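You operate a simulated robot arm through the tools that you are given. There is no shell and no other tool. Be economical: measure what you need, move in short steps, check, and stop when the job is done.

The job below is to be done with a simulated two-armed robot. You get a single attempt, and the scene is never put back.

JOB
Put the oil bottle on the low shelf of the side table. Take the yellow tub on the top of the cooling bench and put it away on the shelf under the end of the long bench. Take the short post from the top of the glazing bench and leave it on the left bay of the drying rack's middle shelf. Put the foam filter on the top of the glazing bench away on the top of the steel stand. Take the grey scoop and put it on the left part of the long bench. Put one of the red lumps from the plaster slab on the beige tile on the top of the glazing bench. Stack the marked lump labelled "18 %" from the top of the glazing bench on top of the marked lump that says "24 %". Open the wall cupboard door. The order is free. Set down upright: oil bottle, yellow tub, short post.

Only the result counts: the job must be done as asked and must still hold three seconds after the hand-in. Knocking over, shifting, dropping, spilling or breaking anything else fails it.

ROBOT AND FRAMES
Two 7-joint arms with three-finger grippers on one trunk, on a base that drives. Base frame: it is fixed to the floor where the robot stands at the start and does not move with it; the origin is under the middle of the robot, x ahead of it, y to its left, z up; the surface under the hand at the start is at about z = 880. Readings come in mm, degrees, newtons and seconds.
The left shoulder is at the start at [42, 151, 1138], the right one opposite. With the tool pointing down near the work surface each hand reaches from about 300 to 680 mm from the robot's upright axis, wherever it stands, measured 20 degrees to its own side. Places, roughly: beige tile (10x10x1 cm) [-2400, -2600, 900]; foam filter (5x5x4 cm) [-2400, -2800, 900]; grey scoop (19x6x6 cm) [-5500, -2000, 200]; left bay of the drying rack's middle shelf (13x17  [460, 40, 880]; left part of the long bench [-2900, 1400, 900]; low shelf of the side table [-1600, -300, 300]; marked lump [-3000, -2500, 1000]; oil bottle [500, 0, 500]; red lump (6x5x5 cm) [-5600, -700, 900]; shelf under the end of the long bench [-500, 1300, 400]; short post (3x9x5 cm) [-2200, -2800, 900]; top of the steel stand [-3500, -700, 800]; wall cupboard door [-5700, -2300, 1600]; yellow tub (6x6x7 cm) [200, -2600, 800]. Payload 2.2 kg a hand.
Tool frame (each hand has its own): the origin (TCP) lies between the finger pads and is the grasp point; the fingertips stand 28 mm ahead of it; z points along the fingers, y is the line along which they close. Largest opening 102 mm; the body of the gripper starts 71 mm behind the TCP.
Orientation is told as [roll, pitch, yaw] about the base's x, y, z axes, in that order, counted from this pose: with the fingers straight down and closing along the base's y, the tool's x points along the base's -x, its y along +y and its z along -z.

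CONTROLS
- The arms move only by the tool send_rows. It takes "left_deltas", "right_deltas" or both (then of equal length, played together; a hand with none holds still); each is a list of rows, each an object (a shift or turn left out is 0, a gripper value left out holds the last) with "rotation": the turn, a rotation vector about the base's x, y, z in degrees, a list of three; "xyz": the shift along the base's x, y, z in mm, a list of three; "jaw": the closure, from 0 (fully open) to 1 (shut). In form: [{"rotation": [ax, ay, az], "xyz": [dx, dy, dz], "jaw": jaw}, ...]. A call has 1 to 20 rows; each row shifts and turns the commanded pose from where the row before left it. Rows are played at 5 a second. More than 50 mm and 8.6 degrees between two rows, or a gripper value outside its range, and nothing of the call is played. A pose out of reach is approached as far as the arm can. The call stops where the force on the tool passes 40 N (or 10 N more than at its start, if that is more) or the arm is blocked; 0.2 s more then pass. The fingers move at their own pace and stop on an object; they squeeze with about 29 N. The grip force told is the motor's: it shows also when the fingers shut on nothing. Time passes only in rows, and 0.2 s behind the last, so rows that do not move let the fingers close. The reply holds the time, the measured pose of the TCP, the force on the tool along the base axes, the opening and the grip force, in the units named above and with some noise, with the torque about the TCP (base axes, N m) and any sound that the robot's microphone picked up, and new pictures: "show" is both (left out), scene, wrist or none (wrist: the cameras of the hands that moved).
- Cameras (640 x 400 px; columns grow to the right, rows downward): "scene" is now at [96.9, 1.2, 1351.7]; the picture's right is [-0.06, -1.00, 0.00], its down [-0.71, 0.04, -0.70] and it looks along [0.70, -0.05, -0.71] (base axes); focal length 272 px, centre (320, 200). "left" rides on the left gripper at [72, 38, -86] in its tool frame; the picture's right is [-0.46, 0.89, 0.00], its down [-0.60, -0.32, -0.73] and it looks along [-0.65, -0.34, 0.68] (tool axes); focal length 256 px, centre (320, 200). "right" rides on the right gripper at [69, 44, -86] in its tool frame; the picture's right is [-0.53, 0.85, 0.00], its down [-0.58, -0.36, -0.73] and it looks along [-0.62, -0.39, 0.68] (tool axes); focal length 256 px, centre (320, 200). There is no depth. A picture from a camera that has moved, and an enlarged one, comes with that camera's place and axes in the base frame and with its lens.
- lift_body(by): slides the trunk up (or, below 0, down) by that many mm; the arms and the scene camera ride with it, the base frame stays. It gives what a move gives, with no picture.
- roll_base(legs): drives the robot by 1 to 6 legs, each [ahead, left, turn to the left] in mm, mm and degrees, along the robot's own axes; the way and the turn of a leg run together, so that a leg with both is an arc; at most 1500 mm and 180 degrees a leg. The arms and the cameras ride along, it lands a little off, and it stops where it bumps. It gives what a move gives, and a new picture of the scene camera.
- turn_head(pan, tilt): turns the head with the scene camera to pan (to the left, within 86 degrees either way) and tilt (down, from -29 to 69), counted from straight ahead of the robot. It gives what a move gives, and a new picture of the scene camera.
- zoom(camera, box): a new picture of the part [left, top, right, bottom] of that camera's present view, enlarged. The clock stands still meanwhile.
- hand_in(): hands the job in; it is judged then, once.

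Work in short steps. Places have to be worked out from the pictures, the camera data and where the tool is seen: move nearer, look again, correct. Check each grasp and each placing, and mend what went wrong. You have 217 turns and 260 pictures in all, those below and enlarged ones among them. Open the grippers and draw the arms clear of the work before you hand the job in, unless the task says otherwise; then end with one line.

The tools are called after "Call:" as name(argument=value, ...) on one line, values as JSON. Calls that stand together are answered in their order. send_rows: Moves the arms, as the interface text tells. Its arguments: {"type":"object","properties":{"left_deltas":{"type":"array","items":{"type":"object","properties":{"rotation":{"type":"array","items":{"type":"number"}},"xyz":{"type":"array","items":{"type":"number"}},"jaw":{"type":"number"}}}},"right_deltas":{"type":"array","items":{"type":"object","properties":{"rotation":{"type":"array","items":{"type":"number"}},"xyz":{"type":"array","items":{"type":"number"}},"jaw":{"type":"number"}}}},"show":{"type":"string","enum":["both","scene","wrist","none"]}},"required":[]} The other tools are called the same way: lift_body (by) slides the trunk up or down; roll_base (legs) drives the base; turn_head (pan, tilt) turns the head that bears the scene camera; zoom (camera, box) takes an enlarged picture of a part of a camera's view; hand_in () hands the job in.

At the start:

```text
t: 0.0
left_ee_pos: [465.3, 198.5, 1078.1]
left_tool_rot: [-0.4, -1.6, 0.1]
left_wrist_force: [0.2, 0.1, 0.2]
left_wrist_torque: [0.03, 0.0, 0.01]
left_grip_width: 101.8
left_gripper_force: 0.1
right_ee_pos: [394.0, -169.7, 1051.1]
right_tool_rot: [-0.9, -0.9, 0.4]
right_wrist_force: [-0.2, -0.2, 0.1]
right_wrist_torque: [0.0, -0.02, 0.01]
right_grip_width: 101.8
right_gripper_force: 0.0
trunk travel left (down, up): [-675.0, 265.0]
robot x, y, heading: [-1.1, -0.9, 0.0]
head pan, tilt: [-3.6, 47.0]
```

scene: 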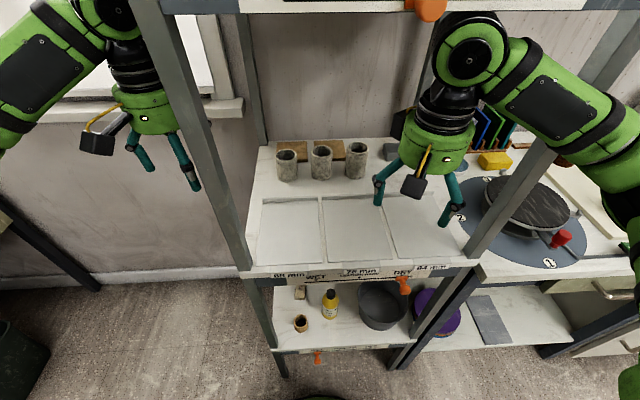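
right: 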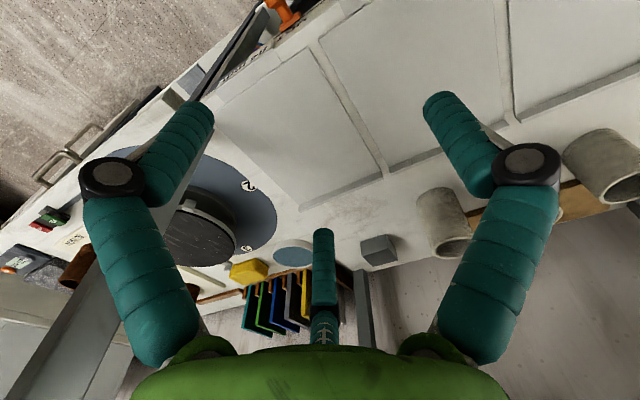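
left: 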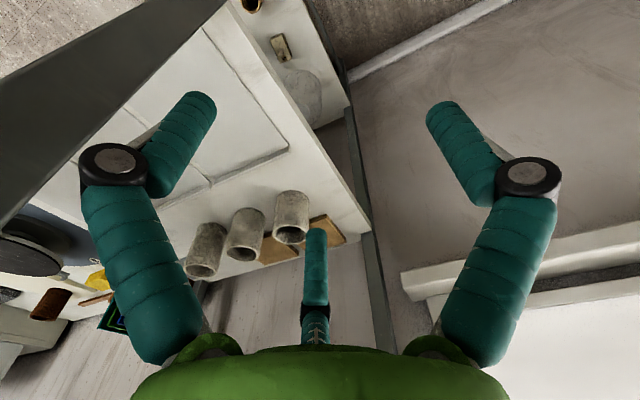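

Bottle seems to be around (468,-62) on the low rack shelf at z≈400. I zoom to measure it and its neighbours.

Call:
zoom(camera="scene", box=[240, 240, 480, 390])

Call:
zoom(camera="scene", box=[230, 130, 500, 299])

```text
2.67 times, centred on (360, 315) of scene
camera zoom: at [96.9, 1.2, 1351.7], right [-0.06, -1.0, 0.0], down [-0.71, 0.04, -0.7], along [0.7, -0.05, -0.71], focal length 725 px, centre (213, -107)
```

zoom: 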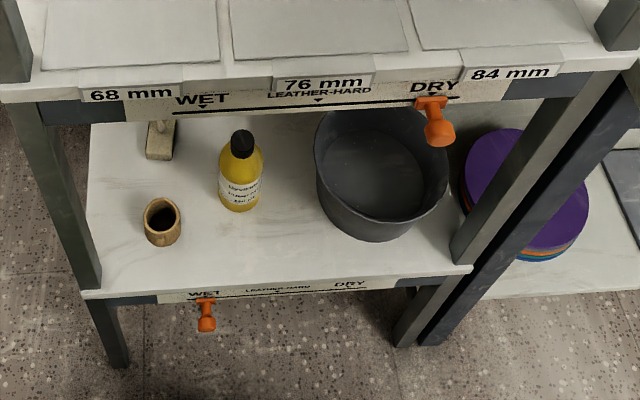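

```text
2.37 times, centred on (365, 214) of scene
camera zoom: at [96.9, 1.2, 1351.7], right [-0.06, -1.0, 0.0], down [-0.71, 0.04, -0.7], along [0.7, -0.05, -0.71], focal length 643 px, centre (214, 166)
```

zoom: 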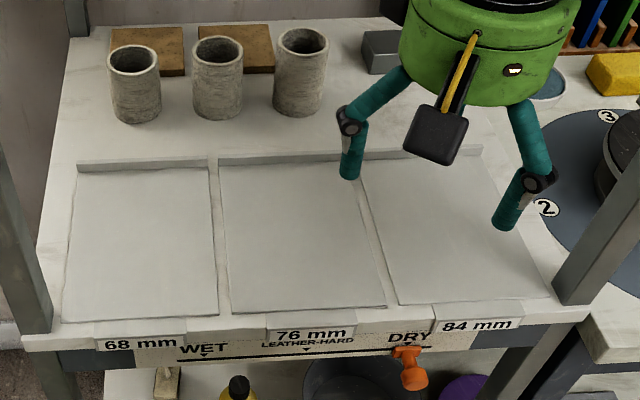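

Shelf z≈397, bottle at (467,-63), width ≈54. I back out of the rack, then lower the trunk and tilt the right hand 45° down-forward.

Call:
roll_base(legs=[[-350, 0, 0]])

Call:
lift_body(by=-480)

Call:
send_rows(right_deltas=[{"rotation": [0, -7.5, 0], "xyz": [0, 20, -10]}, {"rotation": [0, -7.5, 0], "xyz": [0, 20, -10]}, {"rotation": [0, -7.5, 0], "xyz": [0, 20, 0]}, {"rotation": [0, -7.5, 0], "xyz": [0, 20, 0]}, {"rotation": [0, -7.5, 0], "xyz": [0, 20, 0]}, {"rotation": [0, -7.5, 0], "xyz": [0, 5, 0]}], left_deltas=[{"xyz": [-20, 20, 0]}, {"xyz": [-20, 20, 0]}, {"xyz": [-20, 20, 0]}, {"xyz": [-20, 20, 0]}, {"xyz": [-20, 0, 0]}, {}], show="both")

```text
t: 2.3
left_ee_pos: [142.5, 194.2, 1066.6]
left_tool_rot: [-0.1, 0.0, -0.1]
left_wrist_force: [-0.6, 0.5, 0.7]
left_wrist_torque: [0.0, 0.02, 0.03]
left_grip_width: 102.2
left_gripper_force: 0.0
right_ee_pos: [70.4, -173.6, 1038.7]
right_tool_rot: [-0.5, 0.6, 0.3]
right_wrist_force: [-0.7, 0.5, -0.9]
right_wrist_torque: [0.02, 0.01, 0.0]
right_grip_width: 102.1
right_gripper_force: 0.1
trunk travel left (down, up): [-675.0, 265.0]
robot x, y, heading: [-348.2, -0.4, 0.1]
head pan, tilt: [-3.6, 47.0]
camera scene: at [-217.0, -4.5, 1348.6], right [-0.06, -1.0, 0.0], down [-0.73, 0.05, -0.68], along [0.68, -0.04, -0.73], focal length 272 px, centre (320, 200)
```

scene: 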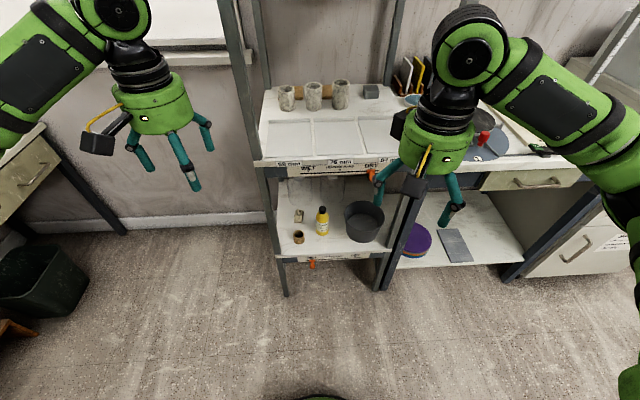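

```text
refused: -480 is not a number from -400 to 400
```

```text
t: 3.7
left_ee_pos: [42.3, 275.4, 1066.8]
left_tool_rot: [0.0, 0.1, -0.2]
left_wrist_force: [-1.0, -0.6, 0.5]
left_wrist_torque: [-0.02, -0.05, 0.0]
left_grip_width: 102.2
left_gripper_force: 0.1
right_ee_pos: [70.3, -68.0, 1018.7]
right_tool_rot: [-0.8, -44.5, 0.4]
right_wrist_force: [-0.3, 0.4, -0.1]
right_wrist_torque: [0.0, 0.02, -0.01]
right_grip_width: 101.8
right_gripper_force: 0.1
trunk travel left (down, up): [-675.0, 265.0]
robot x, y, heading: [-352.8, 1.9, -0.5]
head pan, tilt: [-3.6, 47.0]
camera scene: at [-217.8, -4.7, 1348.7], right [-0.06, -1.0, 0.0], down [-0.73, 0.05, -0.68], along [0.68, -0.04, -0.73], focal length 272 px, centre (320, 200)
camera right: at [-40.0, -23.6, 1032.4], right [0.38, 0.85, 0.37], down [-0.1, -0.36, 0.93], along [0.92, -0.39, -0.05], focal length 256 px, centre (320, 200)
camera left: at [-29.7, 313.2, 1154.6], right [0.47, 0.88, 0.0], down [0.6, -0.32, 0.73], along [0.65, -0.34, -0.68], focal length 256 px, centre (320, 200)
```

scene: 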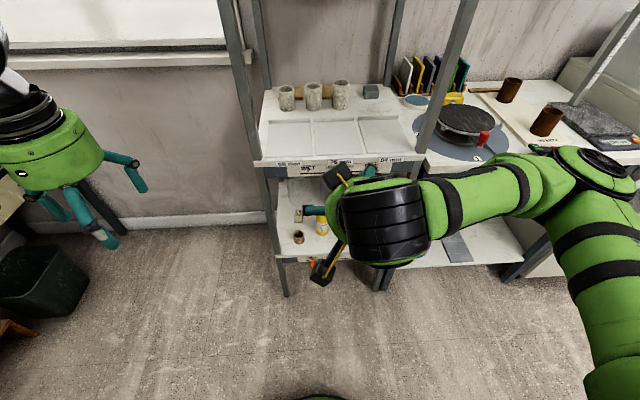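
right: 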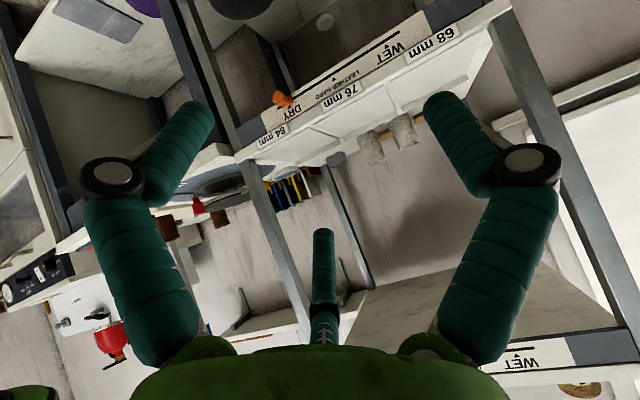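
left: 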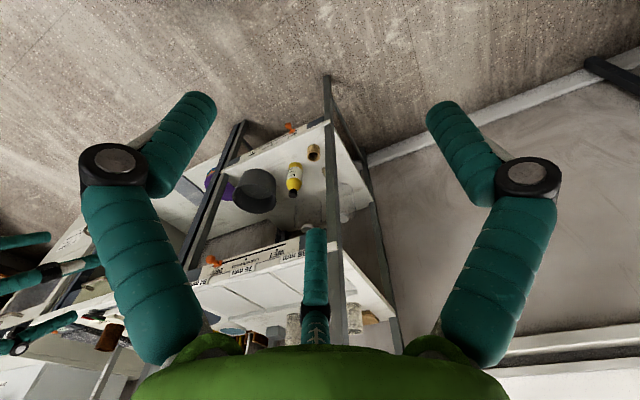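

Right hand is tilted 45° at y=-68. Now lower the trunk by 520 in two steps.

Call:
lift_body(by=-400)

Call:
lift_body(by=-130)

Call:
turn_head(pan=0, tilt=25)

```text
t: 7.5
left_ee_pos: [43.7, 274.9, 667.1]
left_tool_rot: [-0.1, 0.1, -0.1]
left_wrist_force: [0.6, -0.3, -0.4]
left_wrist_torque: [-0.02, -0.02, 0.01]
left_grip_width: 102.1
left_gripper_force: 0.1
right_ee_pos: [70.4, -69.1, 618.6]
right_tool_rot: [-0.8, -44.6, 0.6]
right_wrist_force: [0.0, -1.1, -0.5]
right_wrist_torque: [0.02, -0.01, -0.05]
right_grip_width: 101.9
right_gripper_force: 0.1
trunk travel left (down, up): [-275.0, 665.0]
robot x, y, heading: [-346.3, -0.9, 0.1]
head pan, tilt: [-3.6, 47.0]
```

```text
t: 9.1
left_ee_pos: [42.6, 276.1, 538.3]
left_tool_rot: [0.1, 0.0, -0.1]
left_wrist_force: [0.2, -0.6, 0.4]
left_wrist_torque: [0.0, 0.02, 0.02]
left_grip_width: 101.8
left_gripper_force: 0.1
right_ee_pos: [69.8, -68.6, 489.8]
right_tool_rot: [-0.8, -44.5, 0.4]
right_wrist_force: [0.0, 0.0, -0.7]
right_wrist_torque: [0.02, 0.02, -0.01]
right_grip_width: 102.3
right_gripper_force: 0.0
trunk travel left (down, up): [-145.0, 795.0]
robot x, y, heading: [-346.9, 1.0, -0.5]
head pan, tilt: [-3.6, 47.0]
```

```text
t: 9.9
left_ee_pos: [43.1, 274.3, 537.8]
left_tool_rot: [-0.1, 0.0, -0.2]
left_wrist_force: [0.4, -0.3, -0.1]
left_wrist_torque: [-0.03, -0.01, -0.01]
left_grip_width: 102.0
left_gripper_force: 0.1
right_ee_pos: [69.8, -69.1, 489.4]
right_tool_rot: [-0.8, -44.4, 0.5]
right_wrist_force: [-0.3, 0.1, 0.5]
right_wrist_torque: [-0.01, 0.03, 0.05]
right_grip_width: 101.9
right_gripper_force: 0.1
trunk travel left (down, up): [-145.0, 795.0]
robot x, y, heading: [-349.8, -0.7, -0.2]
head pan, tilt: [0.0, 25.0]
camera scene: at [-205.2, 0.4, 852.0], right [0.0, -1.0, 0.0], down [-0.42, 0.0, -0.91], along [0.91, 0.0, -0.42], focal length 272 px, centre (320, 200)
```

scene: 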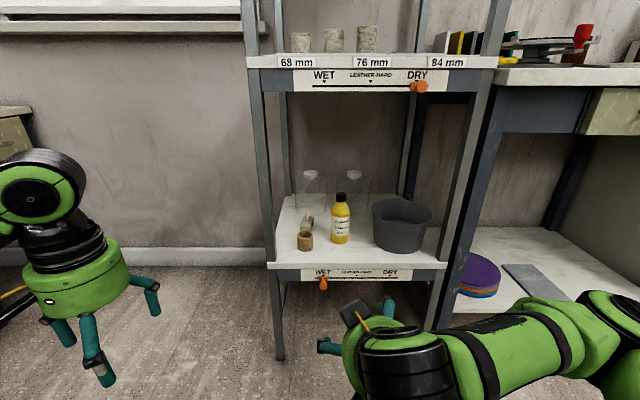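

Bottle about (485,-62), body z 397–514; clear gap to pot and bowl. Drive 220 ahead, then look with the wrist camera.

Call:
roll_base(legs=[[220, 0, 0]])

Call:
send_rows(right_deltas=[{"xyz": [30, 3, -10]}, {"xyz": [30, 3, -8]}, {"xyz": [20, 0, -5]}], show="both")

```text
t: 11.6
left_ee_pos: [260.7, 274.9, 537.7]
left_tool_rot: [0.1, 0.0, 0.1]
left_wrist_force: [0.5, 0.3, 0.1]
left_wrist_torque: [-0.03, -0.02, -0.01]
left_grip_width: 102.1
left_gripper_force: 0.0
right_ee_pos: [288.1, -67.8, 489.2]
right_tool_rot: [-0.9, -44.5, 0.5]
right_wrist_force: [-0.4, 0.2, 0.0]
right_wrist_torque: [-0.03, -0.02, 0.04]
right_grip_width: 102.1
right_gripper_force: 0.0
trunk travel left (down, up): [-145.0, 795.0]
robot x, y, heading: [-128.0, 0.1, -0.2]
head pan, tilt: [0.0, 25.0]
camera scene: at [12.5, 0.4, 852.1], right [0.0, -1.0, 0.0], down [-0.42, 0.0, -0.91], along [0.91, 0.0, -0.42], focal length 272 px, centre (320, 200)
```

scene: 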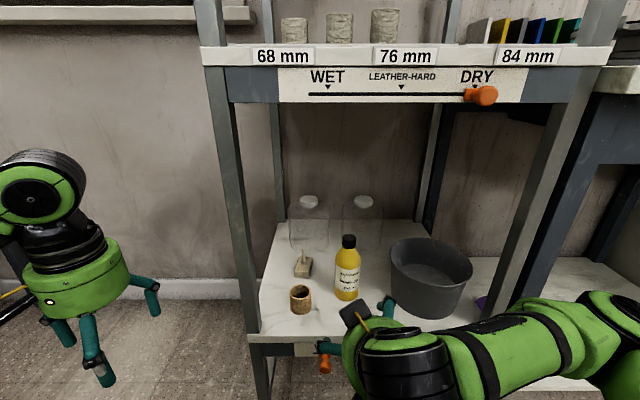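

```text
t: 12.4
left_ee_pos: [260.2, 275.9, 536.7]
left_tool_rot: [0.0, 0.1, 0.0]
left_wrist_force: [-0.2, 0.3, 0.4]
left_wrist_torque: [0.0, -0.01, 0.01]
left_grip_width: 101.7
left_gripper_force: 0.1
right_ee_pos: [368.6, -61.9, 465.0]
right_tool_rot: [-0.9, -44.6, 0.6]
right_wrist_force: [-0.2, 1.1, 0.0]
right_wrist_torque: [0.01, 0.03, -0.01]
right_grip_width: 101.8
right_gripper_force: 0.1
trunk travel left (down, up): [-145.0, 795.0]
robot x, y, heading: [-132.0, 1.6, 0.4]
head pan, tilt: [0.0, 25.0]
camera scene: at [12.5, 0.3, 852.1], right [0.0, -1.0, 0.0], down [-0.42, 0.0, -0.91], along [0.91, 0.0, -0.42], focal length 272 px, centre (320, 200)
camera right: at [257.3, -17.4, 478.9], right [0.38, 0.85, 0.36], down [-0.1, -0.35, 0.93], along [0.92, -0.39, -0.05], focal length 256 px, centre (320, 200)
```

scene: 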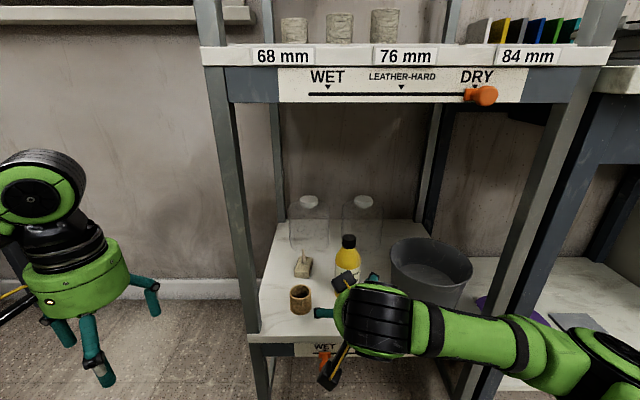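
right: 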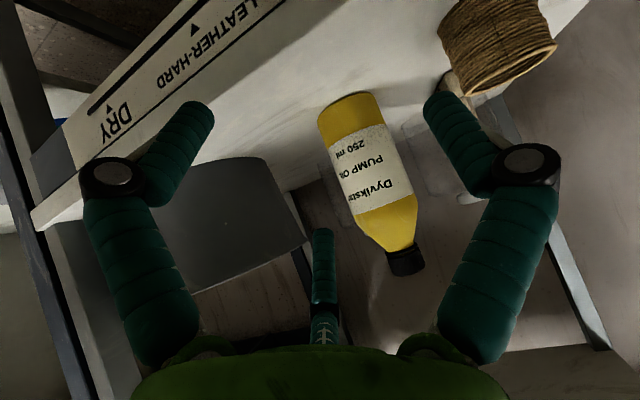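

Wrist view matches a bottle at about (492,-61). I advance to x=488 and close.

Call:
send_rows(right_deltas=[{"xyz": [35, 0, 0]}, {"xyz": [35, 0, 0]}, {"xyz": [30, 0, 0]}, {"xyz": [19, 0, 0]}, {"jaw": 0.6}, {"jaw": 0.6}, {"jaw": 0.6}], show="both")

```text
t: 14.0
left_ee_pos: [258.8, 274.9, 538.3]
left_tool_rot: [0.0, -0.1, 0.0]
left_wrist_force: [-0.5, 0.5, -0.7]
left_wrist_torque: [0.02, 0.03, 0.01]
left_grip_width: 101.8
left_gripper_force: 0.0
right_ee_pos: [486.4, -62.2, 470.9]
right_tool_rot: [-0.6, -44.9, 0.5]
right_wrist_force: [1.6, 2.8, 16.8]
right_wrist_torque: [0.62, -0.35, 0.02]
right_grip_width: 66.2
right_gripper_force: 28.6
trunk travel left (down, up): [-145.0, 795.0]
robot x, y, heading: [-128.4, 2.3, -0.2]
head pan, tilt: [0.0, 25.0]
camera scene: at [10.7, 0.7, 852.6], right [0.0, -1.0, 0.0], down [-0.42, 0.0, -0.91], along [0.91, 0.0, -0.42], focal length 272 px, centre (320, 200)
camera right: at [375.8, -16.4, 482.6], right [0.38, 0.85, 0.37], down [-0.11, -0.36, 0.93], along [0.92, -0.39, -0.04], focal length 256 px, centre (320, 200)
```

scene: 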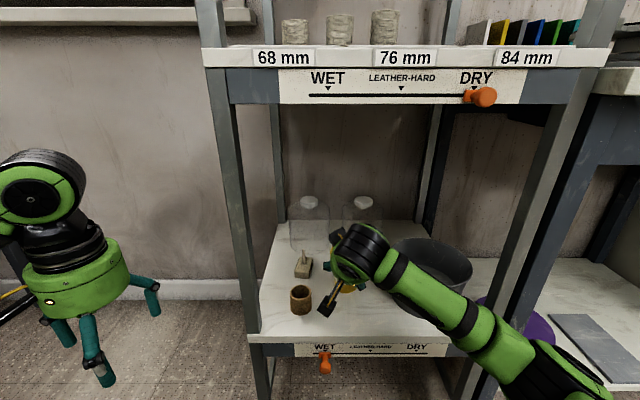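
right: 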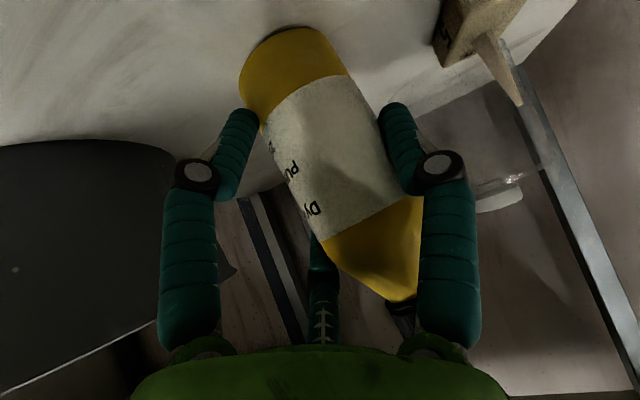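

Gripped at 66 mm. Lift a little and check it comes along.

Call:
send_rows(right_deltas=[{"xyz": [0, 0, 15], "jaw": 0.7}, {"xyz": [0, 0, 20]}, {"xyz": [0, 0, 20]}, {}], show="wrist")

```text
t: 15.0
left_ee_pos: [260.9, 274.8, 536.8]
left_tool_rot: [0.1, 0.0, 0.0]
left_wrist_force: [-0.9, 0.3, 0.2]
left_wrist_torque: [0.01, 0.0, -0.01]
left_grip_width: 101.7
left_gripper_force: 0.0
right_ee_pos: [487.3, -62.3, 520.0]
right_tool_rot: [-0.8, -44.3, 0.6]
right_wrist_force: [0.0, -0.7, -2.9]
right_wrist_torque: [-0.02, 0.04, -0.02]
right_grip_width: 66.0
right_gripper_force: 28.6
trunk travel left (down, up): [-145.0, 795.0]
robot x, y, heading: [-130.6, -1.2, 0.3]
head pan, tilt: [0.0, 25.0]
camera right: at [376.7, -17.7, 533.3], right [0.38, 0.85, 0.36], down [-0.1, -0.35, 0.93], along [0.92, -0.39, -0.05], focal length 256 px, centre (320, 200)
```

right: 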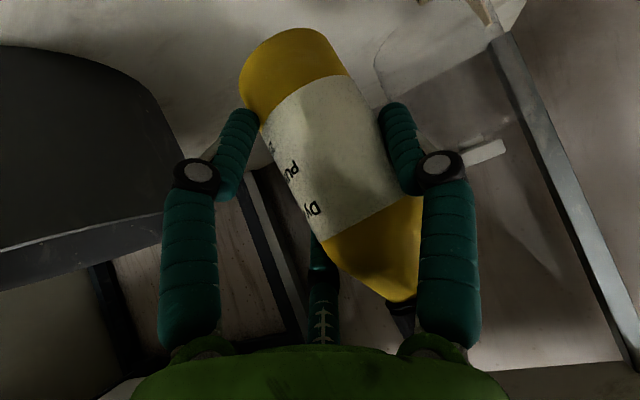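

Bottle is held (2.9 N). Back out 450 and turn to face the side table (180°), then look.

Call:
roll_base(legs=[[-400, 0, 0], [0, 0, 180]])

```text
t: 24.8
left_ee_pos: [-922.5, -271.5, 536.0]
left_tool_rot: [-0.1, 0.0, 179.6]
left_wrist_force: [-0.1, 0.4, -0.3]
left_wrist_torque: [0.01, 0.0, 0.0]
left_grip_width: 101.9
left_gripper_force: 0.0
right_ee_pos: [-1146.4, 68.2, 520.4]
right_tool_rot: [-0.8, -44.4, -179.9]
right_wrist_force: [-0.1, 0.4, 0.0]
right_wrist_torque: [-0.03, 0.06, 0.0]
right_grip_width: 30.5
right_gripper_force: 0.0
trunk travel left (down, up): [-145.0, 795.0]
robot x, y, heading: [-528.9, -1.9, 179.6]
head pan, tilt: [0.0, 25.0]
camera scene: at [-671.2, 2.2, 852.1], right [0.01, 1.0, 0.0], down [0.42, 0.0, -0.91], along [-0.91, 0.01, -0.42], focal length 272 px, centre (320, 200)
```

scene: 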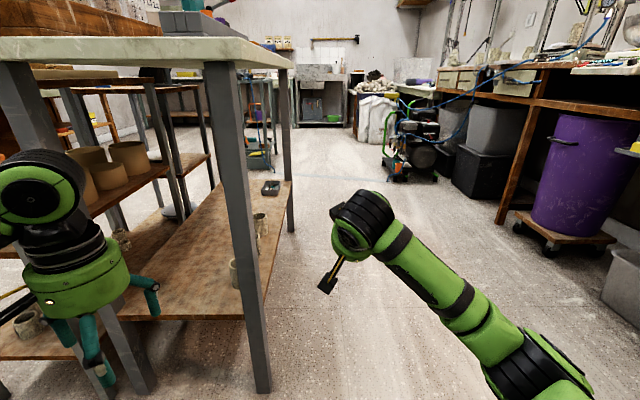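

The grip shows 30 mm, force 0: the bottle slipped out during the drive. I turn back to the right to search for it.

Call:
roll_base(legs=[[0, 0, -100]])

Call:
turn_head(pan=-60, tilt=35)

```text
t: 29.4
left_ee_pos: [-732.9, 434.1, 536.7]
left_tool_rot: [0.0, 0.0, 80.0]
left_wrist_force: [0.4, -0.4, -0.9]
left_wrist_torque: [0.0, -0.01, -0.01]
left_grip_width: 102.0
left_gripper_force: 0.0
right_ee_pos: [-362.9, 597.7, 520.3]
right_tool_rot: [-0.7, -44.4, 80.6]
right_wrist_force: [0.0, 0.3, 0.3]
right_wrist_torque: [0.03, 0.0, 0.01]
right_grip_width: 30.8
right_gripper_force: 0.0
trunk travel left (down, up): [-145.0, 795.0]
robot x, y, heading: [-531.1, -3.9, 79.9]
head pan, tilt: [0.0, 25.0]
camera scene: at [-504.4, 140.9, 852.1], right [0.98, -0.17, 0.0], down [-0.07, -0.42, -0.91], along [0.16, 0.89, -0.42], focal length 272 px, centre (320, 200)
```

scene: 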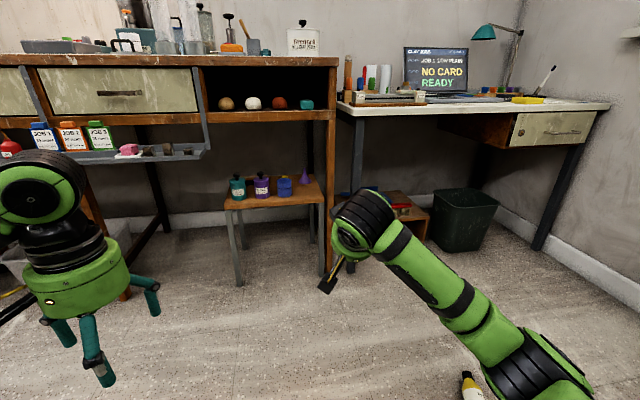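

```text
t: 30.7
left_ee_pos: [-732.8, 432.5, 537.5]
left_tool_rot: [0.0, 0.0, 79.9]
left_wrist_force: [-0.1, 0.8, 0.5]
left_wrist_torque: [0.02, 0.03, -0.05]
left_grip_width: 101.7
left_gripper_force: 0.0
right_ee_pos: [-361.4, 597.2, 519.8]
right_tool_rot: [-0.9, -44.4, 80.6]
right_wrist_force: [-0.6, -0.1, 0.2]
right_wrist_torque: [0.03, -0.04, -0.04]
right_grip_width: 30.5
right_gripper_force: 0.1
trunk travel left (down, up): [-145.0, 795.0]
robot x, y, heading: [-532.3, 3.0, 80.1]
head pan, tilt: [-60.0, 35.0]
camera scene: at [-437.7, 80.3, 836.4], right [0.34, -0.94, 0.0], down [-0.54, -0.2, -0.82], along [0.77, 0.28, -0.57], focal length 272 px, centre (320, 200)
```

scene: 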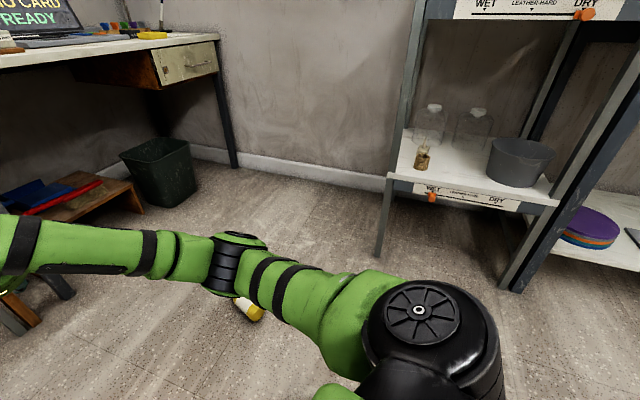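

The bottle lies on the floor near (-10,480). The wrist view also shows what look like three fingers; I check the hand geometry by zooming on the left hand, and turn to face the bottle.

Call:
roll_base(legs=[[0, 0, -30]])

Call:
turn_head(pan=0, tilt=45)

Call:
zoom(camera="scene", box=[0, 100, 240, 250])

```text
t: 32.6
left_ee_pos: [-491.5, 476.2, 538.2]
left_tool_rot: [0.0, 0.0, 50.4]
left_wrist_force: [-0.5, -0.3, -0.1]
left_wrist_torque: [-0.04, 0.03, -0.03]
left_grip_width: 102.1
left_gripper_force: 0.1
right_ee_pos: [-88.0, 435.6, 520.7]
right_tool_rot: [-0.8, -44.5, 50.8]
right_wrist_force: [0.1, 0.0, -0.6]
right_wrist_torque: [0.0, 0.03, 0.01]
right_grip_width: 30.8
right_gripper_force: 0.0
trunk travel left (down, up): [-145.0, 795.0]
robot x, y, heading: [-527.0, -2.2, 50.2]
head pan, tilt: [-60.0, 35.0]
camera scene: at [-410.3, 24.5, 836.4], right [-0.17, -0.99, 0.0], down [-0.57, 0.1, -0.82], along [0.81, -0.14, -0.57], focal length 272 px, centre (320, 200)
```

scene: 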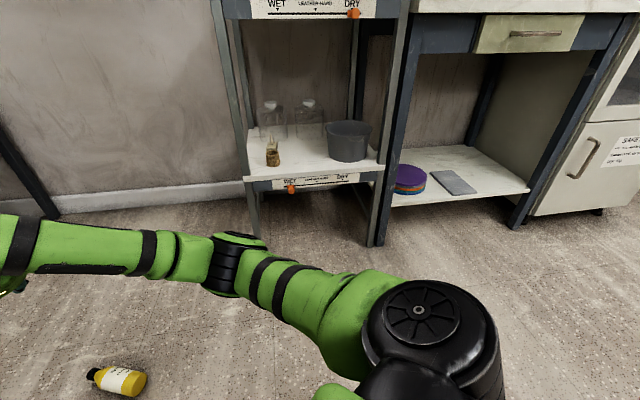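

```text
t: 33.9
left_ee_pos: [-492.1, 477.8, 538.0]
left_tool_rot: [0.0, 0.1, 50.2]
left_wrist_force: [-0.2, -1.0, -1.3]
left_wrist_torque: [0.0, -0.01, 0.04]
left_grip_width: 101.9
left_gripper_force: 0.1
right_ee_pos: [-86.1, 435.6, 521.0]
right_tool_rot: [-0.8, -44.3, 50.7]
right_wrist_force: [-0.1, 0.1, -0.4]
right_wrist_torque: [0.02, 0.01, 0.02]
right_grip_width: 30.5
right_gripper_force: 0.0
trunk travel left (down, up): [-145.0, 795.0]
robot x, y, heading: [-527.9, -1.9, 50.0]
head pan, tilt: [0.0, 45.0]
camera scene: at [-445.1, 101.9, 821.5], right [0.77, -0.64, 0.0], down [-0.45, -0.54, -0.71], along [0.45, 0.54, -0.71], focal length 272 px, centre (320, 200)
```

scene: 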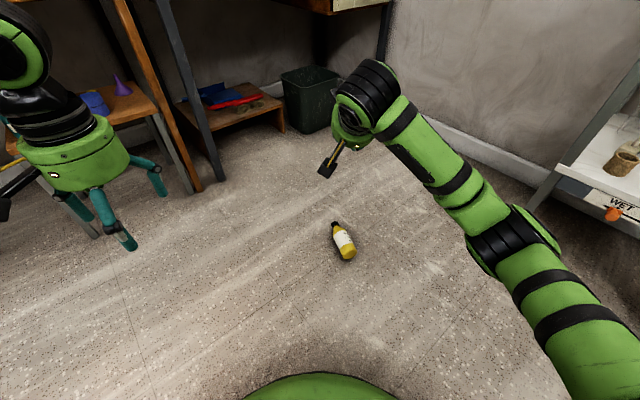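

```text
2.67 times, centred on (120, 175) of scene
camera zoom: at [-445.1, 101.9, 821.5], right [0.77, -0.64, 0.0], down [-0.45, -0.54, -0.71], along [0.45, 0.54, -0.71], focal length 725 px, centre (853, 267)
```

zoom: 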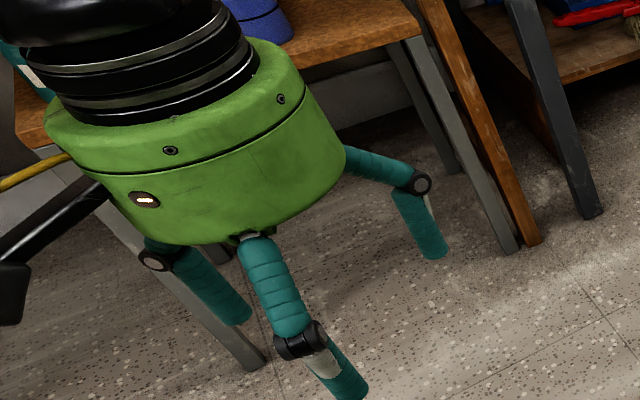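

It is a three-finger hand: lone finger at tool +y, two on the -y side. My upper finger sat on the bottle's shoulder, hence the slip. Plan: grasp the lying bottle (axis ≈65°, cap away) from above with a slight back tilt, then pitch it upright. First turn and approach, lower the trunk.

Call:
roll_base(legs=[[0, 0, 15], [190, 0, 0]])

Call:
lift_body(by=-130)

```text
t: 36.3
left_ee_pos: [-539.4, 641.0, 538.0]
left_tool_rot: [0.0, 0.0, 65.3]
left_wrist_force: [0.1, 0.4, -0.3]
left_wrist_torque: [0.01, 0.03, -0.04]
left_grip_width: 102.0
left_gripper_force: 0.1
right_ee_pos: [-137.7, 706.5, 519.9]
right_tool_rot: [-0.8, -44.4, 65.9]
right_wrist_force: [0.5, -0.4, 0.6]
right_wrist_torque: [0.0, -0.02, 0.0]
right_grip_width: 30.5
right_gripper_force: 0.0
trunk travel left (down, up): [-145.0, 795.0]
robot x, y, heading: [-448.6, 175.5, 65.3]
head pan, tilt: [0.0, 45.0]
camera scene: at [-395.6, 291.4, 821.5], right [0.91, -0.42, 0.0], down [-0.3, -0.64, -0.71], along [0.3, 0.64, -0.71], focal length 272 px, centre (320, 200)
```

scene: 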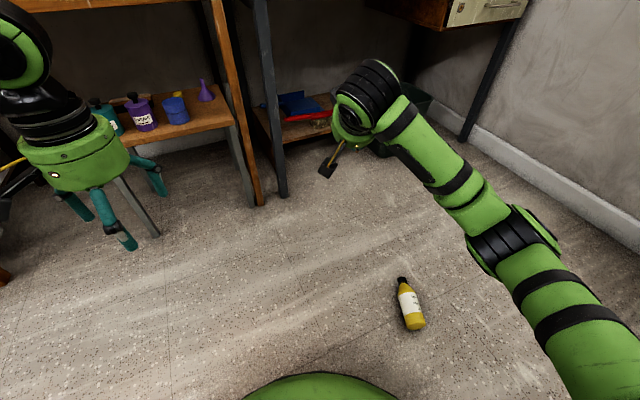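

```text
t: 37.9
left_ee_pos: [-537.8, 642.5, 406.5]
left_tool_rot: [-0.1, 0.0, 65.3]
left_wrist_force: [0.1, -0.5, -0.7]
left_wrist_torque: [0.0, -0.02, 0.03]
left_grip_width: 102.0
left_gripper_force: 0.1
right_ee_pos: [-137.8, 707.1, 390.2]
right_tool_rot: [-0.7, -44.6, 65.9]
right_wrist_force: [0.2, -0.2, -0.4]
right_wrist_torque: [-0.02, -0.03, 0.02]
right_grip_width: 30.7
right_gripper_force: 0.1
trunk travel left (down, up): [-15.0, 925.0]
robot x, y, heading: [-448.7, 170.2, 65.5]
head pan, tilt: [0.0, 45.0]
```

Zoom on the bottle for its exact pose.

Call:
zoom(camera="scene", box=[360, 200, 480, 275])

```text
5.33 times, centred on (420, 238) of scene
camera zoom: at [-395.6, 291.3, 691.6], right [0.91, -0.42, 0.0], down [-0.3, -0.64, -0.71], along [0.3, 0.64, -0.71], focal length 1450 px, centre (-213, 0)
```

zoom: 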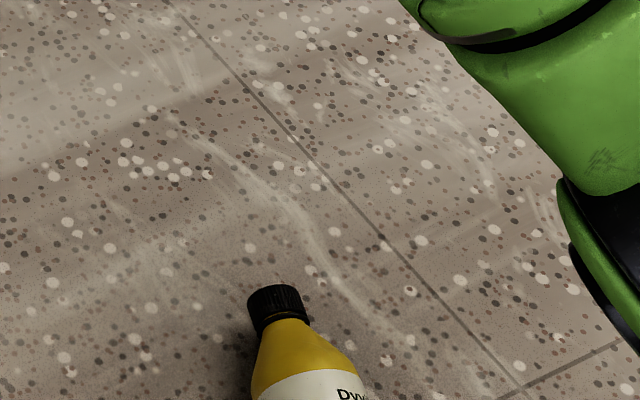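

Call:
zoom(camera="scene", box=[350, 245, 510, 345])

```text
4.00 times, centred on (430, 295) of scene
camera zoom: at [-395.6, 291.3, 691.6], right [0.91, -0.42, 0.0], down [-0.3, -0.64, -0.71], along [0.3, 0.64, -0.71], focal length 1087 px, centre (-120, -180)
```

zoom: 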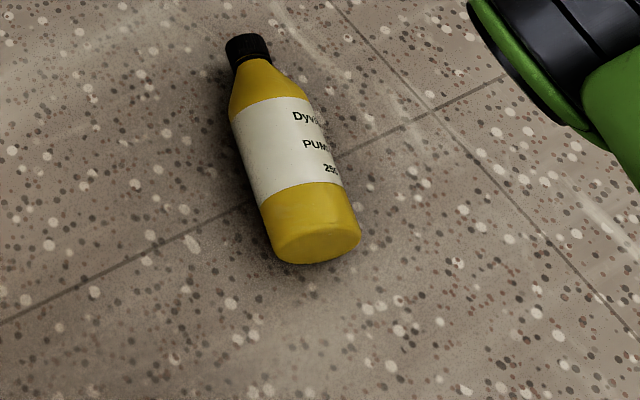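

Bottle axis runs from base (-27,444) to cap (24,581), yaw ≈69.6°. Move the right hand over it with back tilt 25°, jaw open.

Call:
send_rows(right_deltas=[{"rotation": [0, 0, 3.7], "xyz": [14, -22, -15], "jaw": 0}, {"rotation": [-7.2, 2.69, 0], "xyz": [14, -22, -15]}, {"rotation": [-7.2, 2.69, 0], "xyz": [14, -22, -15]}, {"rotation": [-7.2, 2.69, 0], "xyz": [14, -22, -15]}, {"rotation": [-7.2, 2.69, 0], "xyz": [14, -22, -15]}, {"rotation": [-7.2, 2.69, 0], "xyz": [14, -22, -15]}, {"rotation": [-7.2, 2.69, 0], "xyz": [14, -22, -15]}, {"rotation": [-7.2, 2.69, 0], "xyz": [14, -22, -15]}, {"rotation": [-7.2, 2.69, 0], "xyz": [14, -22, -15]}, {"rotation": [-7.2, 2.69, 0], "xyz": [14, -20, -15]}, {}], show="both")

```text
t: 40.3
left_ee_pos: [-537.7, 641.6, 406.9]
left_tool_rot: [0.0, 0.0, 65.3]
left_wrist_force: [-0.4, 0.3, -0.2]
left_wrist_torque: [-0.01, 0.0, 0.01]
left_grip_width: 102.3
left_gripper_force: 0.0
right_ee_pos: [3.9, 487.2, 240.8]
right_tool_rot: [-0.7, 24.8, 69.6]
right_wrist_force: [-0.6, 0.0, 0.8]
right_wrist_torque: [-0.01, 0.03, -0.02]
right_grip_width: 102.1
right_gripper_force: 0.2
trunk travel left (down, up): [-15.0, 925.0]
robot x, y, heading: [-452.6, 172.9, 65.2]
head pan, tilt: [0.0, 45.0]
camera scene: at [-395.6, 291.3, 691.5], right [0.91, -0.42, 0.0], down [-0.3, -0.64, -0.71], along [0.3, 0.64, -0.71], focal length 272 px, centre (320, 200)
camera right: at [-49.1, 479.5, 348.2], right [-0.62, 0.75, -0.23], down [0.62, 0.66, 0.43], along [0.47, 0.12, -0.87], focal length 256 px, centre (320, 200)
```

scene: 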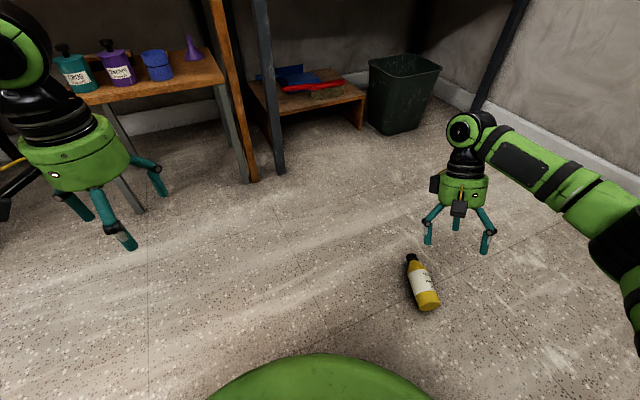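
right: 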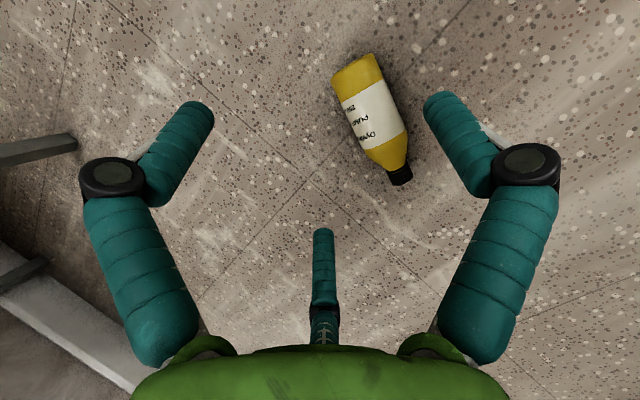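

Wrist camera agrees (base (-30,448), cap (24,576)). Descend to z≈38 and close.

Call:
send_rows(right_deltas=[{"xyz": [-2, 2, -45]}, {"xyz": [0, 0, -45]}, {"xyz": [0, 0, -45]}, {"xyz": [0, 0, -40]}, {"xyz": [0, 0, -26]}, {"jaw": 0.8}, {"jaw": 0.8}, {"jaw": 0.8}], show="both")

```text
t: 42.1
left_ee_pos: [-537.9, 641.2, 408.2]
left_tool_rot: [0.0, -0.1, 65.4]
left_wrist_force: [-0.4, -0.2, -0.4]
left_wrist_torque: [0.02, -0.03, 0.0]
left_grip_width: 101.9
left_gripper_force: 0.1
right_ee_pos: [-0.1, 492.0, 39.9]
right_tool_rot: [-0.8, 24.6, 69.6]
right_wrist_force: [0.4, 2.9, 5.5]
right_wrist_torque: [0.0, 0.05, -0.08]
right_grip_width: 74.1
right_gripper_force: 29.1
trunk travel left (down, up): [-15.0, 925.0]
robot x, y, heading: [-451.5, 174.5, 65.6]
head pan, tilt: [0.0, 45.0]
camera scene: at [-396.0, 291.1, 691.7], right [0.91, -0.42, 0.0], down [-0.29, -0.64, -0.71], along [0.3, 0.64, -0.71], focal length 272 px, centre (320, 200)
camera right: at [-51.7, 483.0, 147.1], right [-0.62, 0.75, -0.23], down [0.62, 0.66, 0.43], along [0.47, 0.12, -0.87], focal length 256 px, centre (320, 200)
```

scene: 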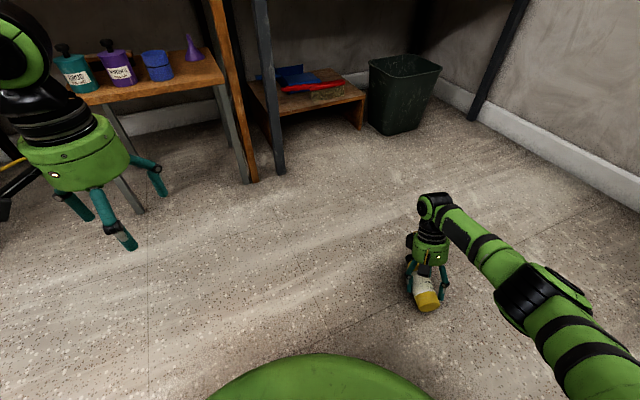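
right: 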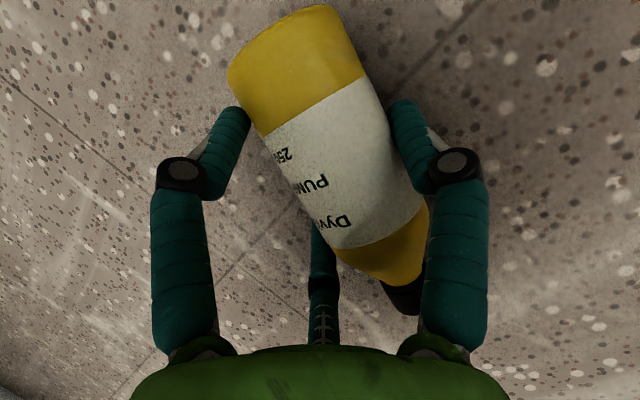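

Held at 2r=74 → matches a 55 mm body. Lift and pitch it upright slowly.

Call:
send_rows(right_deltas=[{"xyz": [0, 0, 30]}, {"xyz": [0, 0, 40]}, {"xyz": [0, 0, 40]}, {"xyz": [0, 0, 40]}, {"rotation": [7.68, -2.86, 0], "xyz": [0, 0, 20]}, {"rotation": [7.68, -2.86, 0], "xyz": [0, 0, 20]}, {"rotation": [7.68, -2.86, 0], "xyz": [0, 0, 20]}, {"rotation": [7.68, -2.86, 0], "xyz": [0, 0, 20]}, {"rotation": [7.68, -2.86, 0], "xyz": [0, 0, 20]}, {"rotation": [7.68, -2.86, 0], "xyz": [0, 0, 20]}, {"rotation": [7.68, -2.86, 0], "xyz": [0, 0, 20]}, {"rotation": [7.68, -2.86, 0], "xyz": [0, 0, 20]}, {"rotation": [7.68, -2.86, 0], "xyz": [0, 0, 20]}, {"rotation": [7.68, -2.86, 0], "xyz": [0, 0, 20]}, {"rotation": [7.3, -2.7, 0]}, {}], show="both")

```text
t: 45.5
left_ee_pos: [-538.7, 641.9, 407.0]
left_tool_rot: [0.0, 0.0, 65.3]
left_wrist_force: [-0.4, -0.3, 0.0]
left_wrist_torque: [0.02, 0.01, 0.0]
left_grip_width: 101.8
left_gripper_force: 0.0
right_ee_pos: [5.8, 495.5, 389.0]
right_tool_rot: [-0.7, -64.9, 69.6]
right_wrist_force: [0.2, 0.6, -3.5]
right_wrist_torque: [-0.06, 0.0, -0.01]
right_grip_width: 73.4
right_gripper_force: 28.7
right hand out of reach, approached as far as the arm can: row 15
trunk travel left (down, up): [-15.0, 925.0]
robot x, y, heading: [-456.1, 171.4, 65.2]
head pan, tilt: [0.0, 45.0]
camera scene: at [-395.5, 291.5, 691.5], right [0.91, -0.42, 0.0], down [-0.3, -0.64, -0.71], along [0.29, 0.64, -0.71], focal length 272 px, centre (320, 200)
camera right: at [-74.3, 412.4, 363.7], right [-0.71, 0.51, 0.48], down [0.19, -0.52, 0.83], along [0.68, 0.68, 0.27], focal length 256 px, centre (320, 200)
```

scene: 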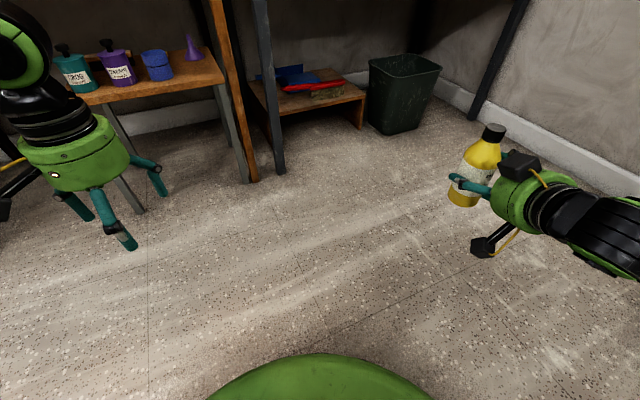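
right: 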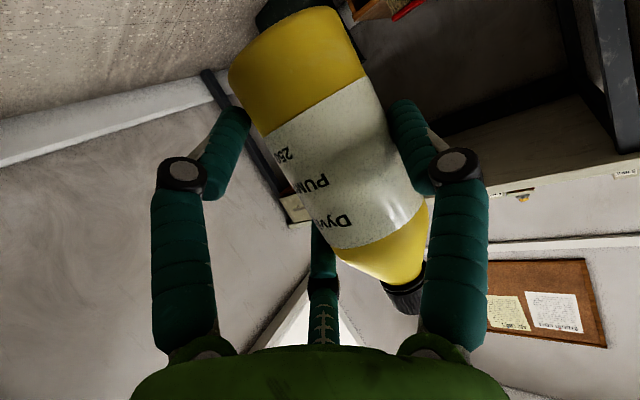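

Bottle is upright in the hand. Now turn left 115° in place and shift right, checking the grip.

Call:
turn_head(pan=30, tilt=40)

Call:
roll_base(legs=[[0, 0, 55], [0, 0, 60]])

```text
t: 46.5
left_ee_pos: [-537.9, 641.3, 407.7]
left_tool_rot: [0.0, 0.0, 65.3]
left_wrist_force: [0.7, -0.2, -0.5]
left_wrist_torque: [-0.04, -0.01, 0.01]
left_grip_width: 101.8
left_gripper_force: 0.1
right_ee_pos: [6.1, 495.2, 388.7]
right_tool_rot: [-0.7, -64.9, 69.6]
right_wrist_force: [0.2, 1.1, -2.2]
right_wrist_torque: [-0.02, -0.03, -0.01]
right_grip_width: 73.7
right_gripper_force: 28.7
trunk travel left (down, up): [-15.0, 925.0]
robot x, y, heading: [-449.1, 172.1, 65.2]
head pan, tilt: [30.0, 40.0]
camera scene: at [-437.2, 302.2, 698.8], right [1.0, 0.09, 0.0], down [0.06, -0.64, -0.77], along [-0.07, 0.76, -0.64], focal length 272 px, centre (320, 200)
```

scene: 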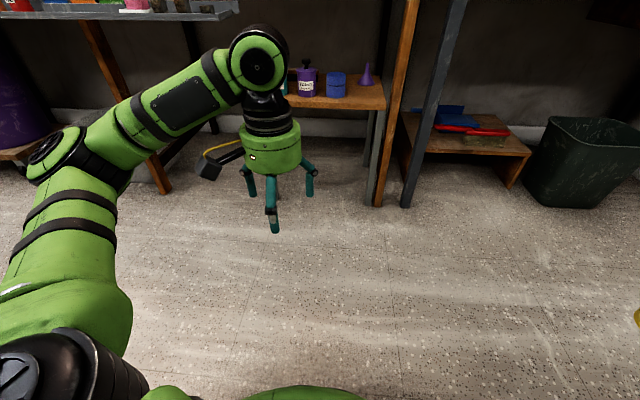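

```text
t: 51.9
left_ee_pos: [-843.5, -100.0, 407.8]
left_tool_rot: [-0.1, 0.0, 179.5]
left_wrist_force: [-0.2, -0.4, -0.6]
left_wrist_torque: [-0.02, 0.0, -0.01]
left_grip_width: 101.9
left_gripper_force: 0.0
right_ee_pos: [-934.5, 456.2, 389.3]
right_tool_rot: [-0.7, -64.9, -176.1]
right_wrist_force: [0.2, -0.3, -2.3]
right_wrist_torque: [0.03, -0.02, -0.01]
right_grip_width: 73.2
right_gripper_force: 28.6
trunk travel left (down, up): [-15.0, 925.0]
robot x, y, heading: [-448.5, 173.2, 179.6]
head pan, tilt: [30.0, 40.0]
camera scene: at [-574.6, 130.5, 698.8], right [-0.49, 0.87, 0.0], down [0.56, 0.32, -0.77], along [-0.67, -0.38, -0.64], focal length 272 px, centre (320, 200)
```

scene: 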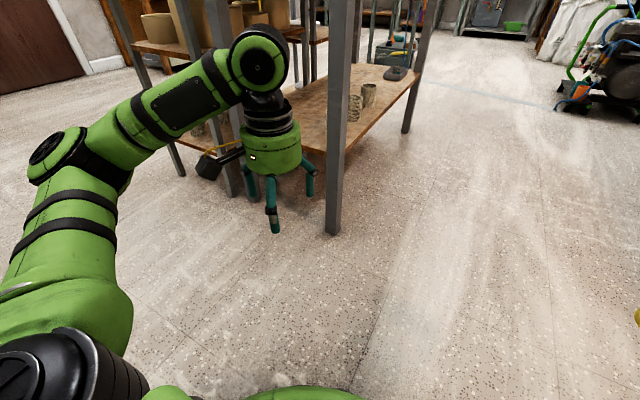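

Grip is holding. Shift right 350, ahead 1000, then turn left 90 to face the shelf from the aisle.

Call:
roll_base(legs=[[0, -350, 0], [1000, 0, 0]])

Call:
roll_base(legs=[[0, 0, 90]])

Call:
turn_head(pan=0, tilt=25)

```text
t: 59.0
left_ee_pos: [-1846.5, 256.6, 407.4]
left_tool_rot: [0.0, -0.1, 179.6]
left_wrist_force: [0.1, 0.3, -0.5]
left_wrist_torque: [-0.02, 0.04, -0.01]
left_grip_width: 102.1
left_gripper_force: 0.0
right_ee_pos: [-1938.0, 812.0, 389.2]
right_tool_rot: [-0.7, -65.0, -176.3]
right_wrist_force: [0.2, 0.2, -2.9]
right_wrist_torque: [0.02, -0.02, 0.03]
right_grip_width: 73.0
right_gripper_force: 28.8
trunk travel left (down, up): [-15.0, 925.0]
robot x, y, heading: [-1453.8, 526.7, 179.8]
head pan, tilt: [30.0, 40.0]
camera scene: at [-1577.3, 487.7, 698.8], right [-0.49, 0.87, 0.0], down [0.56, 0.32, -0.77], along [-0.67, -0.38, -0.64], focal length 272 px, centre (320, 200)
```

scene: 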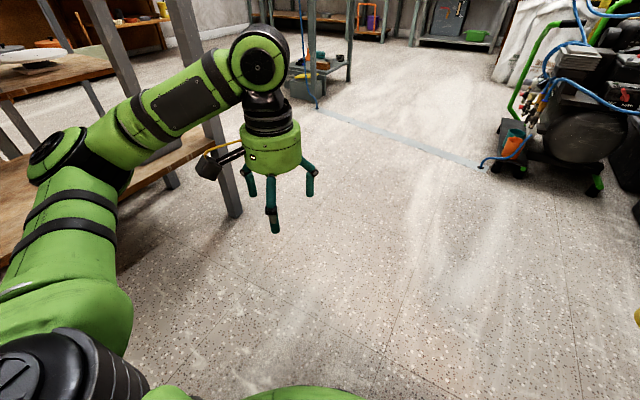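

```text
t: 63.2
left_ee_pos: [-1181.2, 137.1, 407.7]
left_tool_rot: [0.1, 0.0, -90.3]
left_wrist_force: [-0.6, -0.2, -0.5]
left_wrist_torque: [-0.01, 0.01, -0.01]
left_grip_width: 102.1
left_gripper_force: 0.0
right_ee_pos: [-1737.2, 45.5, 388.6]
right_tool_rot: [-0.7, -64.9, -86.0]
right_wrist_force: [-0.4, 0.2, -2.6]
right_wrist_torque: [0.04, 0.0, -0.02]
right_grip_width: 72.9
right_gripper_force: 28.8
trunk travel left (down, up): [-15.0, 925.0]
robot x, y, heading: [-1455.7, 529.8, -90.2]
head pan, tilt: [30.0, 40.0]
camera scene: at [-1411.3, 405.1, 698.8], right [-0.87, -0.5, 0.0], down [-0.32, 0.56, -0.77], along [0.38, -0.67, -0.64], focal length 272 px, centre (320, 200)
```

scene: 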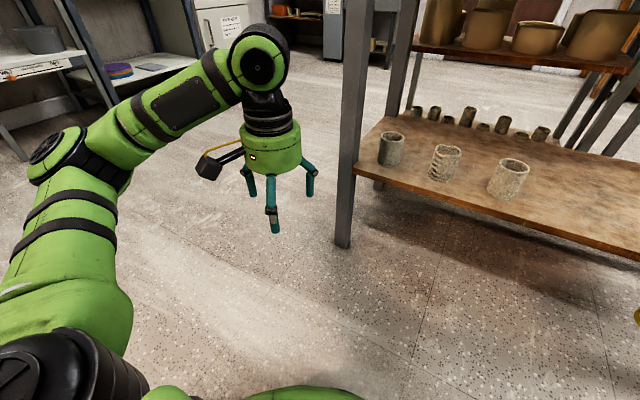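

```text
t: 64.2
left_ee_pos: [-1180.3, 136.7, 408.5]
left_tool_rot: [0.0, 0.0, -90.4]
left_wrist_force: [0.4, 0.2, -0.4]
left_wrist_torque: [-0.03, -0.01, 0.01]
left_grip_width: 102.1
left_gripper_force: 0.0
right_ee_pos: [-1735.8, 43.4, 388.0]
right_tool_rot: [-0.7, -64.9, -86.0]
right_wrist_force: [0.1, 0.1, -2.4]
right_wrist_torque: [0.04, 0.03, -0.02]
right_grip_width: 72.6
right_gripper_force: 28.8
trunk travel left (down, up): [-15.0, 925.0]
robot x, y, heading: [-1453.0, 527.0, -90.3]
head pan, tilt: [0.0, 25.0]
camera scene: at [-1453.8, 386.8, 722.0], right [-1.0, 0.0, 0.0], down [0.0, 0.42, -0.91], along [0.0, -0.91, -0.42], focal length 272 px, centre (320, 200)
```

scene: 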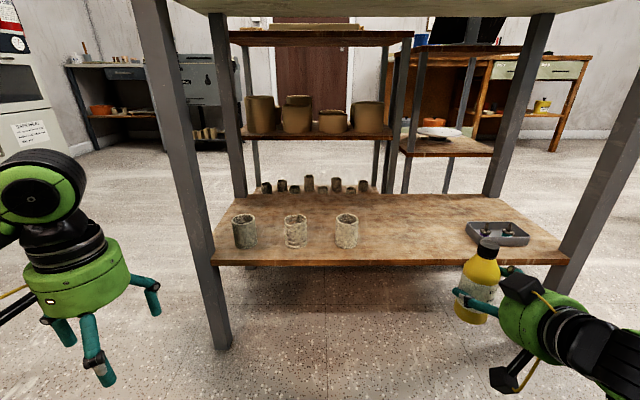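

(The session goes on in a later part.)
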